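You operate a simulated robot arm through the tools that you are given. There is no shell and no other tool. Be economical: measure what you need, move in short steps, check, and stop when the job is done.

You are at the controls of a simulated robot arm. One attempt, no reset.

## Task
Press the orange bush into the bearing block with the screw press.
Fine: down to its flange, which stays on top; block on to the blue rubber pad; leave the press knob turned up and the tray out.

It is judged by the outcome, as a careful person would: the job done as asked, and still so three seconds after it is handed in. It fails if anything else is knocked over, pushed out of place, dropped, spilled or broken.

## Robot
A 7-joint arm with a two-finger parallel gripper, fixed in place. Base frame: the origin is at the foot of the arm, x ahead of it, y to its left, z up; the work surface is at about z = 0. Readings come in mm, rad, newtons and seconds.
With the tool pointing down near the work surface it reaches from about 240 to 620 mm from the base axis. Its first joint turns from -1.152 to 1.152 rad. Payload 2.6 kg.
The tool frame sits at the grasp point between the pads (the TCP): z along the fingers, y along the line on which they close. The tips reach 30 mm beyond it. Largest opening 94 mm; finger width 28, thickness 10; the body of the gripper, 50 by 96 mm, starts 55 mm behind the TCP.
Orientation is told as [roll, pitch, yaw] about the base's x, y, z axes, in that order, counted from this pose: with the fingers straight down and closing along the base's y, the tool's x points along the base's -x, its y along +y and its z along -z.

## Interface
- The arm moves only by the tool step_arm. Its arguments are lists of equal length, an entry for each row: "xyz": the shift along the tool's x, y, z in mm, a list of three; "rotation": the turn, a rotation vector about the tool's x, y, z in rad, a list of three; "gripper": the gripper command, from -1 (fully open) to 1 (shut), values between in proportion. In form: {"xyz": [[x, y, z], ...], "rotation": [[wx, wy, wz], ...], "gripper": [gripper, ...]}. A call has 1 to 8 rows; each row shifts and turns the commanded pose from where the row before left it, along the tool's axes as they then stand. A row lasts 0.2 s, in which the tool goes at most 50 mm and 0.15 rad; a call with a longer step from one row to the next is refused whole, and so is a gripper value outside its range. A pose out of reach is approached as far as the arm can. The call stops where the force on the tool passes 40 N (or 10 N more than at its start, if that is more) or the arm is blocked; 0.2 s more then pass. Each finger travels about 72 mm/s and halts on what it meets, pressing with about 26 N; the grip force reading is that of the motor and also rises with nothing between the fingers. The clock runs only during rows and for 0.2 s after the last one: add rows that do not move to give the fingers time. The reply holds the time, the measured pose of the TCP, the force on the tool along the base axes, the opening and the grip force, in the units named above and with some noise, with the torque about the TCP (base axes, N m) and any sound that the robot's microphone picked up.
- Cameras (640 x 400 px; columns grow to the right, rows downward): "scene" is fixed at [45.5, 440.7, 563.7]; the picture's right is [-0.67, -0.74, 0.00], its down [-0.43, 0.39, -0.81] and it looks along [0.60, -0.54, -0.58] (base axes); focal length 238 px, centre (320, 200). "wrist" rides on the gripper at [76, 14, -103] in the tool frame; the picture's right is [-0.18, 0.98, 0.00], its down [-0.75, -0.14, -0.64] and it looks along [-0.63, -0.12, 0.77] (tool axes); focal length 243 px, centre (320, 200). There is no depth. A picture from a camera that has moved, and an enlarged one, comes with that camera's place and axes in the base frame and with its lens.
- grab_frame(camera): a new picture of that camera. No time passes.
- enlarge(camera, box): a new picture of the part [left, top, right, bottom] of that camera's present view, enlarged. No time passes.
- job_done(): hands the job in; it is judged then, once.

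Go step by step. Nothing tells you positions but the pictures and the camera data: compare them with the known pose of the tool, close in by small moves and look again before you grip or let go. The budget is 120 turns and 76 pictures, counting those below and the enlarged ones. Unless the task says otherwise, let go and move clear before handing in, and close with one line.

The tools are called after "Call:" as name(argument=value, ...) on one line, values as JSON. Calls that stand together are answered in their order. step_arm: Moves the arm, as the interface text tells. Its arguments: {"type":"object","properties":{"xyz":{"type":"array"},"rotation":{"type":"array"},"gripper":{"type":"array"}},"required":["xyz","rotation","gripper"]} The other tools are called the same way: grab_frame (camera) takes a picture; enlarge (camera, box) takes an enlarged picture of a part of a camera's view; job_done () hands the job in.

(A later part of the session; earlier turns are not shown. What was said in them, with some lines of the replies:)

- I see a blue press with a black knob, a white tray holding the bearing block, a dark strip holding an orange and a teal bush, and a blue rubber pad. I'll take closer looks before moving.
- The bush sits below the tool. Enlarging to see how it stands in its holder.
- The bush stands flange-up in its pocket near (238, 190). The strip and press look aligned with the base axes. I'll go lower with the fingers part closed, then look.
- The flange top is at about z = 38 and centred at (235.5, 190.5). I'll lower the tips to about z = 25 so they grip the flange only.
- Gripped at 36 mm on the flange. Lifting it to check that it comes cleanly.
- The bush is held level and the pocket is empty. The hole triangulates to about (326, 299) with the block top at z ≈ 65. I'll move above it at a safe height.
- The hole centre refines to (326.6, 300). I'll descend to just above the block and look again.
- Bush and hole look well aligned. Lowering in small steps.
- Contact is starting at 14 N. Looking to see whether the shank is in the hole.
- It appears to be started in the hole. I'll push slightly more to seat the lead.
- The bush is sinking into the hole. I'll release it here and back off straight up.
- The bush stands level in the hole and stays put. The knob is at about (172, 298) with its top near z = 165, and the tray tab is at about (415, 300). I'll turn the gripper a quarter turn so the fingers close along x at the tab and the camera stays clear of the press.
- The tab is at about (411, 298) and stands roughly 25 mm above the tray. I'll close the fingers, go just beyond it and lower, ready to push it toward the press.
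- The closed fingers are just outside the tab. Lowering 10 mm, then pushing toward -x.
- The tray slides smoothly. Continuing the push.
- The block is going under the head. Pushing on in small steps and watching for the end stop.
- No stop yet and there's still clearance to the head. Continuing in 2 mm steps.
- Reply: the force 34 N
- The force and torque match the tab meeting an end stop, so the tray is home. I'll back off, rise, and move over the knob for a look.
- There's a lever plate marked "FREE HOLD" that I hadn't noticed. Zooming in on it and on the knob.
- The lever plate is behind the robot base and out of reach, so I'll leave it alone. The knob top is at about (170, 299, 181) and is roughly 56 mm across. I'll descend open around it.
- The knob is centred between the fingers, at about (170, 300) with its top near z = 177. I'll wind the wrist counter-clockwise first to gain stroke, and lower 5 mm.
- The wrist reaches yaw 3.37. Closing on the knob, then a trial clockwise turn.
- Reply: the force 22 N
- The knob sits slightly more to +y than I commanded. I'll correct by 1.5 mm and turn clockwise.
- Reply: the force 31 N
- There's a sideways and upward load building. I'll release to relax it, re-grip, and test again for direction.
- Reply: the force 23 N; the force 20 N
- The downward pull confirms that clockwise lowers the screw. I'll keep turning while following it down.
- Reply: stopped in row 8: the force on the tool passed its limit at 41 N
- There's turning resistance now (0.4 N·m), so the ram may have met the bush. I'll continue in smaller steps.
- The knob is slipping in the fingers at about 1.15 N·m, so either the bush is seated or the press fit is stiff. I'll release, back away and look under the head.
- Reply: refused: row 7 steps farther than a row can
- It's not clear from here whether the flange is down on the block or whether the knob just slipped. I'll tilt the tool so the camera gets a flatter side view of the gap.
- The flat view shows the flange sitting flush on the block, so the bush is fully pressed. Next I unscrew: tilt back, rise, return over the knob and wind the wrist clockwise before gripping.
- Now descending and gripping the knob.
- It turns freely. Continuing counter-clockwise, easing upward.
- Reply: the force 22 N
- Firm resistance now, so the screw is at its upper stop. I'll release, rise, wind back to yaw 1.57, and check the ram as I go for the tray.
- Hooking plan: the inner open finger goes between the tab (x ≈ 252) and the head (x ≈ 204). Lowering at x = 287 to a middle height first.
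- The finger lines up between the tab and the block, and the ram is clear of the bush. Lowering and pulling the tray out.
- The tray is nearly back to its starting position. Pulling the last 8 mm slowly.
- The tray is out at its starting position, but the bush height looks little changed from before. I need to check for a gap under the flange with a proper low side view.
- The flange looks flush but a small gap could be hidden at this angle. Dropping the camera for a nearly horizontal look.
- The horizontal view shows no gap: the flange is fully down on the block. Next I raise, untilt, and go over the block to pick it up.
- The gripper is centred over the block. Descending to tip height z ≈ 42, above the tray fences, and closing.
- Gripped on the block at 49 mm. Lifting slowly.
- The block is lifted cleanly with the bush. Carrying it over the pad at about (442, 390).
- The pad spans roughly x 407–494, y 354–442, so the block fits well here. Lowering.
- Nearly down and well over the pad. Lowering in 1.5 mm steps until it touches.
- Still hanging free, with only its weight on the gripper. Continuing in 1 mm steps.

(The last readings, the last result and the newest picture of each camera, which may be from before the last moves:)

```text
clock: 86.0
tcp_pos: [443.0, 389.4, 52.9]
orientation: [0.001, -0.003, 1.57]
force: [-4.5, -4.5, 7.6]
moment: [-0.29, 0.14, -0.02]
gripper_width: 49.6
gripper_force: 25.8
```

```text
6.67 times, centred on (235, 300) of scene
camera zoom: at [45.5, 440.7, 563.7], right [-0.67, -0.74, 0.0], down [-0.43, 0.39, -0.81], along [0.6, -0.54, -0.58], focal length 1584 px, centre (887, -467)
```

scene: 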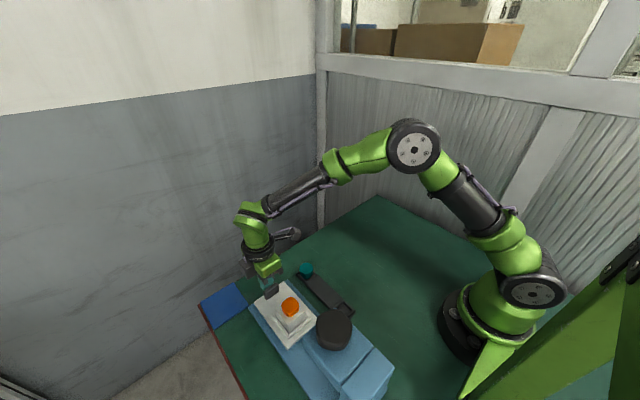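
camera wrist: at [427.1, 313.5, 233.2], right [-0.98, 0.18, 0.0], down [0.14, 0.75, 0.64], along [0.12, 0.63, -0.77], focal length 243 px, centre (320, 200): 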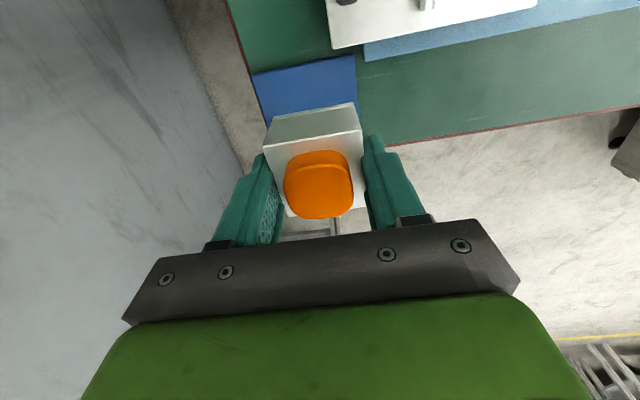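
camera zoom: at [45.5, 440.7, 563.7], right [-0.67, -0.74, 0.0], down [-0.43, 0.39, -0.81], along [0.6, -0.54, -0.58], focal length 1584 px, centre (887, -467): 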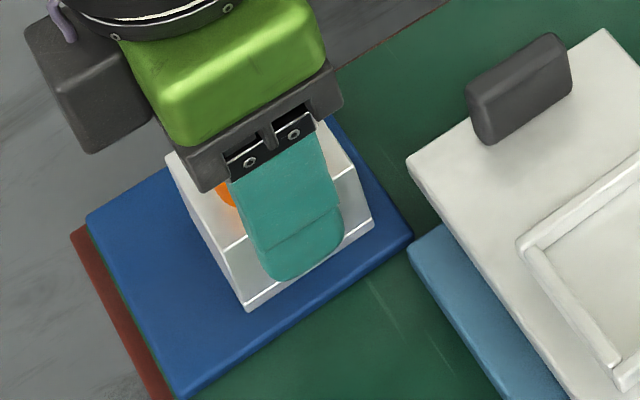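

The block is resting on the pad with margin all round. Releasing and rising clear.

Call:
step_arm(xyz=[[0, 0, 0], [0, 0, 0], [0, 0, -10], [0, 0, -40], [0, 0, -50], [0, 0, -40]], rotation=[[0, 0, 0], [0, 0, 0], [0, 0, 0], [0, 0, 0], [0, 0, 0], [0, 0, 0]], gripper=[-0.6, -0.6, -0.6, -0.6, -0.6, -0.6])

Call:
step_arm(xyz=[[40, 30, -20], [40, 30, 0], [30, 30, 0], [0, 0, 0]], rotation=[[0, 0, 0], [0, 0, 0], [0, 0, 0], [0, 0, 0]], gripper=[-0.6, -0.6, -0.6, -0.6])

Call:
enlarge(camera="scene", box=[180, 240, 400, 400])

```text
clock: 87.5
tcp_pos: [441.7, 388.4, 190.9]
orientation: [0.001, -0.001, 1.573]
force: [0.2, 0.2, -0.5]
moment: [0.03, -0.01, -0.03]
gripper_width: 75.5
gripper_force: 0.1
```

```text
refused: row 1 steps farther than a row can; nothing moved
```

```text
2.50 times, centred on (290, 320) of scene
camera zoom: at [45.5, 440.7, 563.7], right [-0.67, -0.74, 0.0], down [-0.43, 0.39, -0.81], along [0.6, -0.54, -0.58], focal length 594 px, centre (395, -100)
```

zoom: 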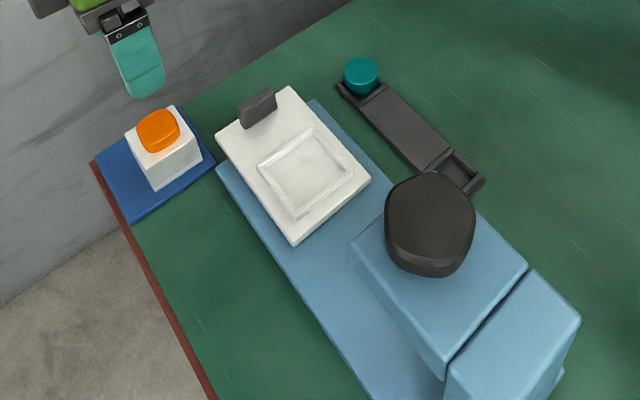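

The block stands on the pad with the bush flush, the tray is out and empty, the knob is turned up to its stop, and the gripper is clear. Handing in.

Call:
job_done()

```text
The job is handed in.
```

The orange bush is pressed down to its flange, the block is on the blue pad, the press knob is turned up and the tray is out.
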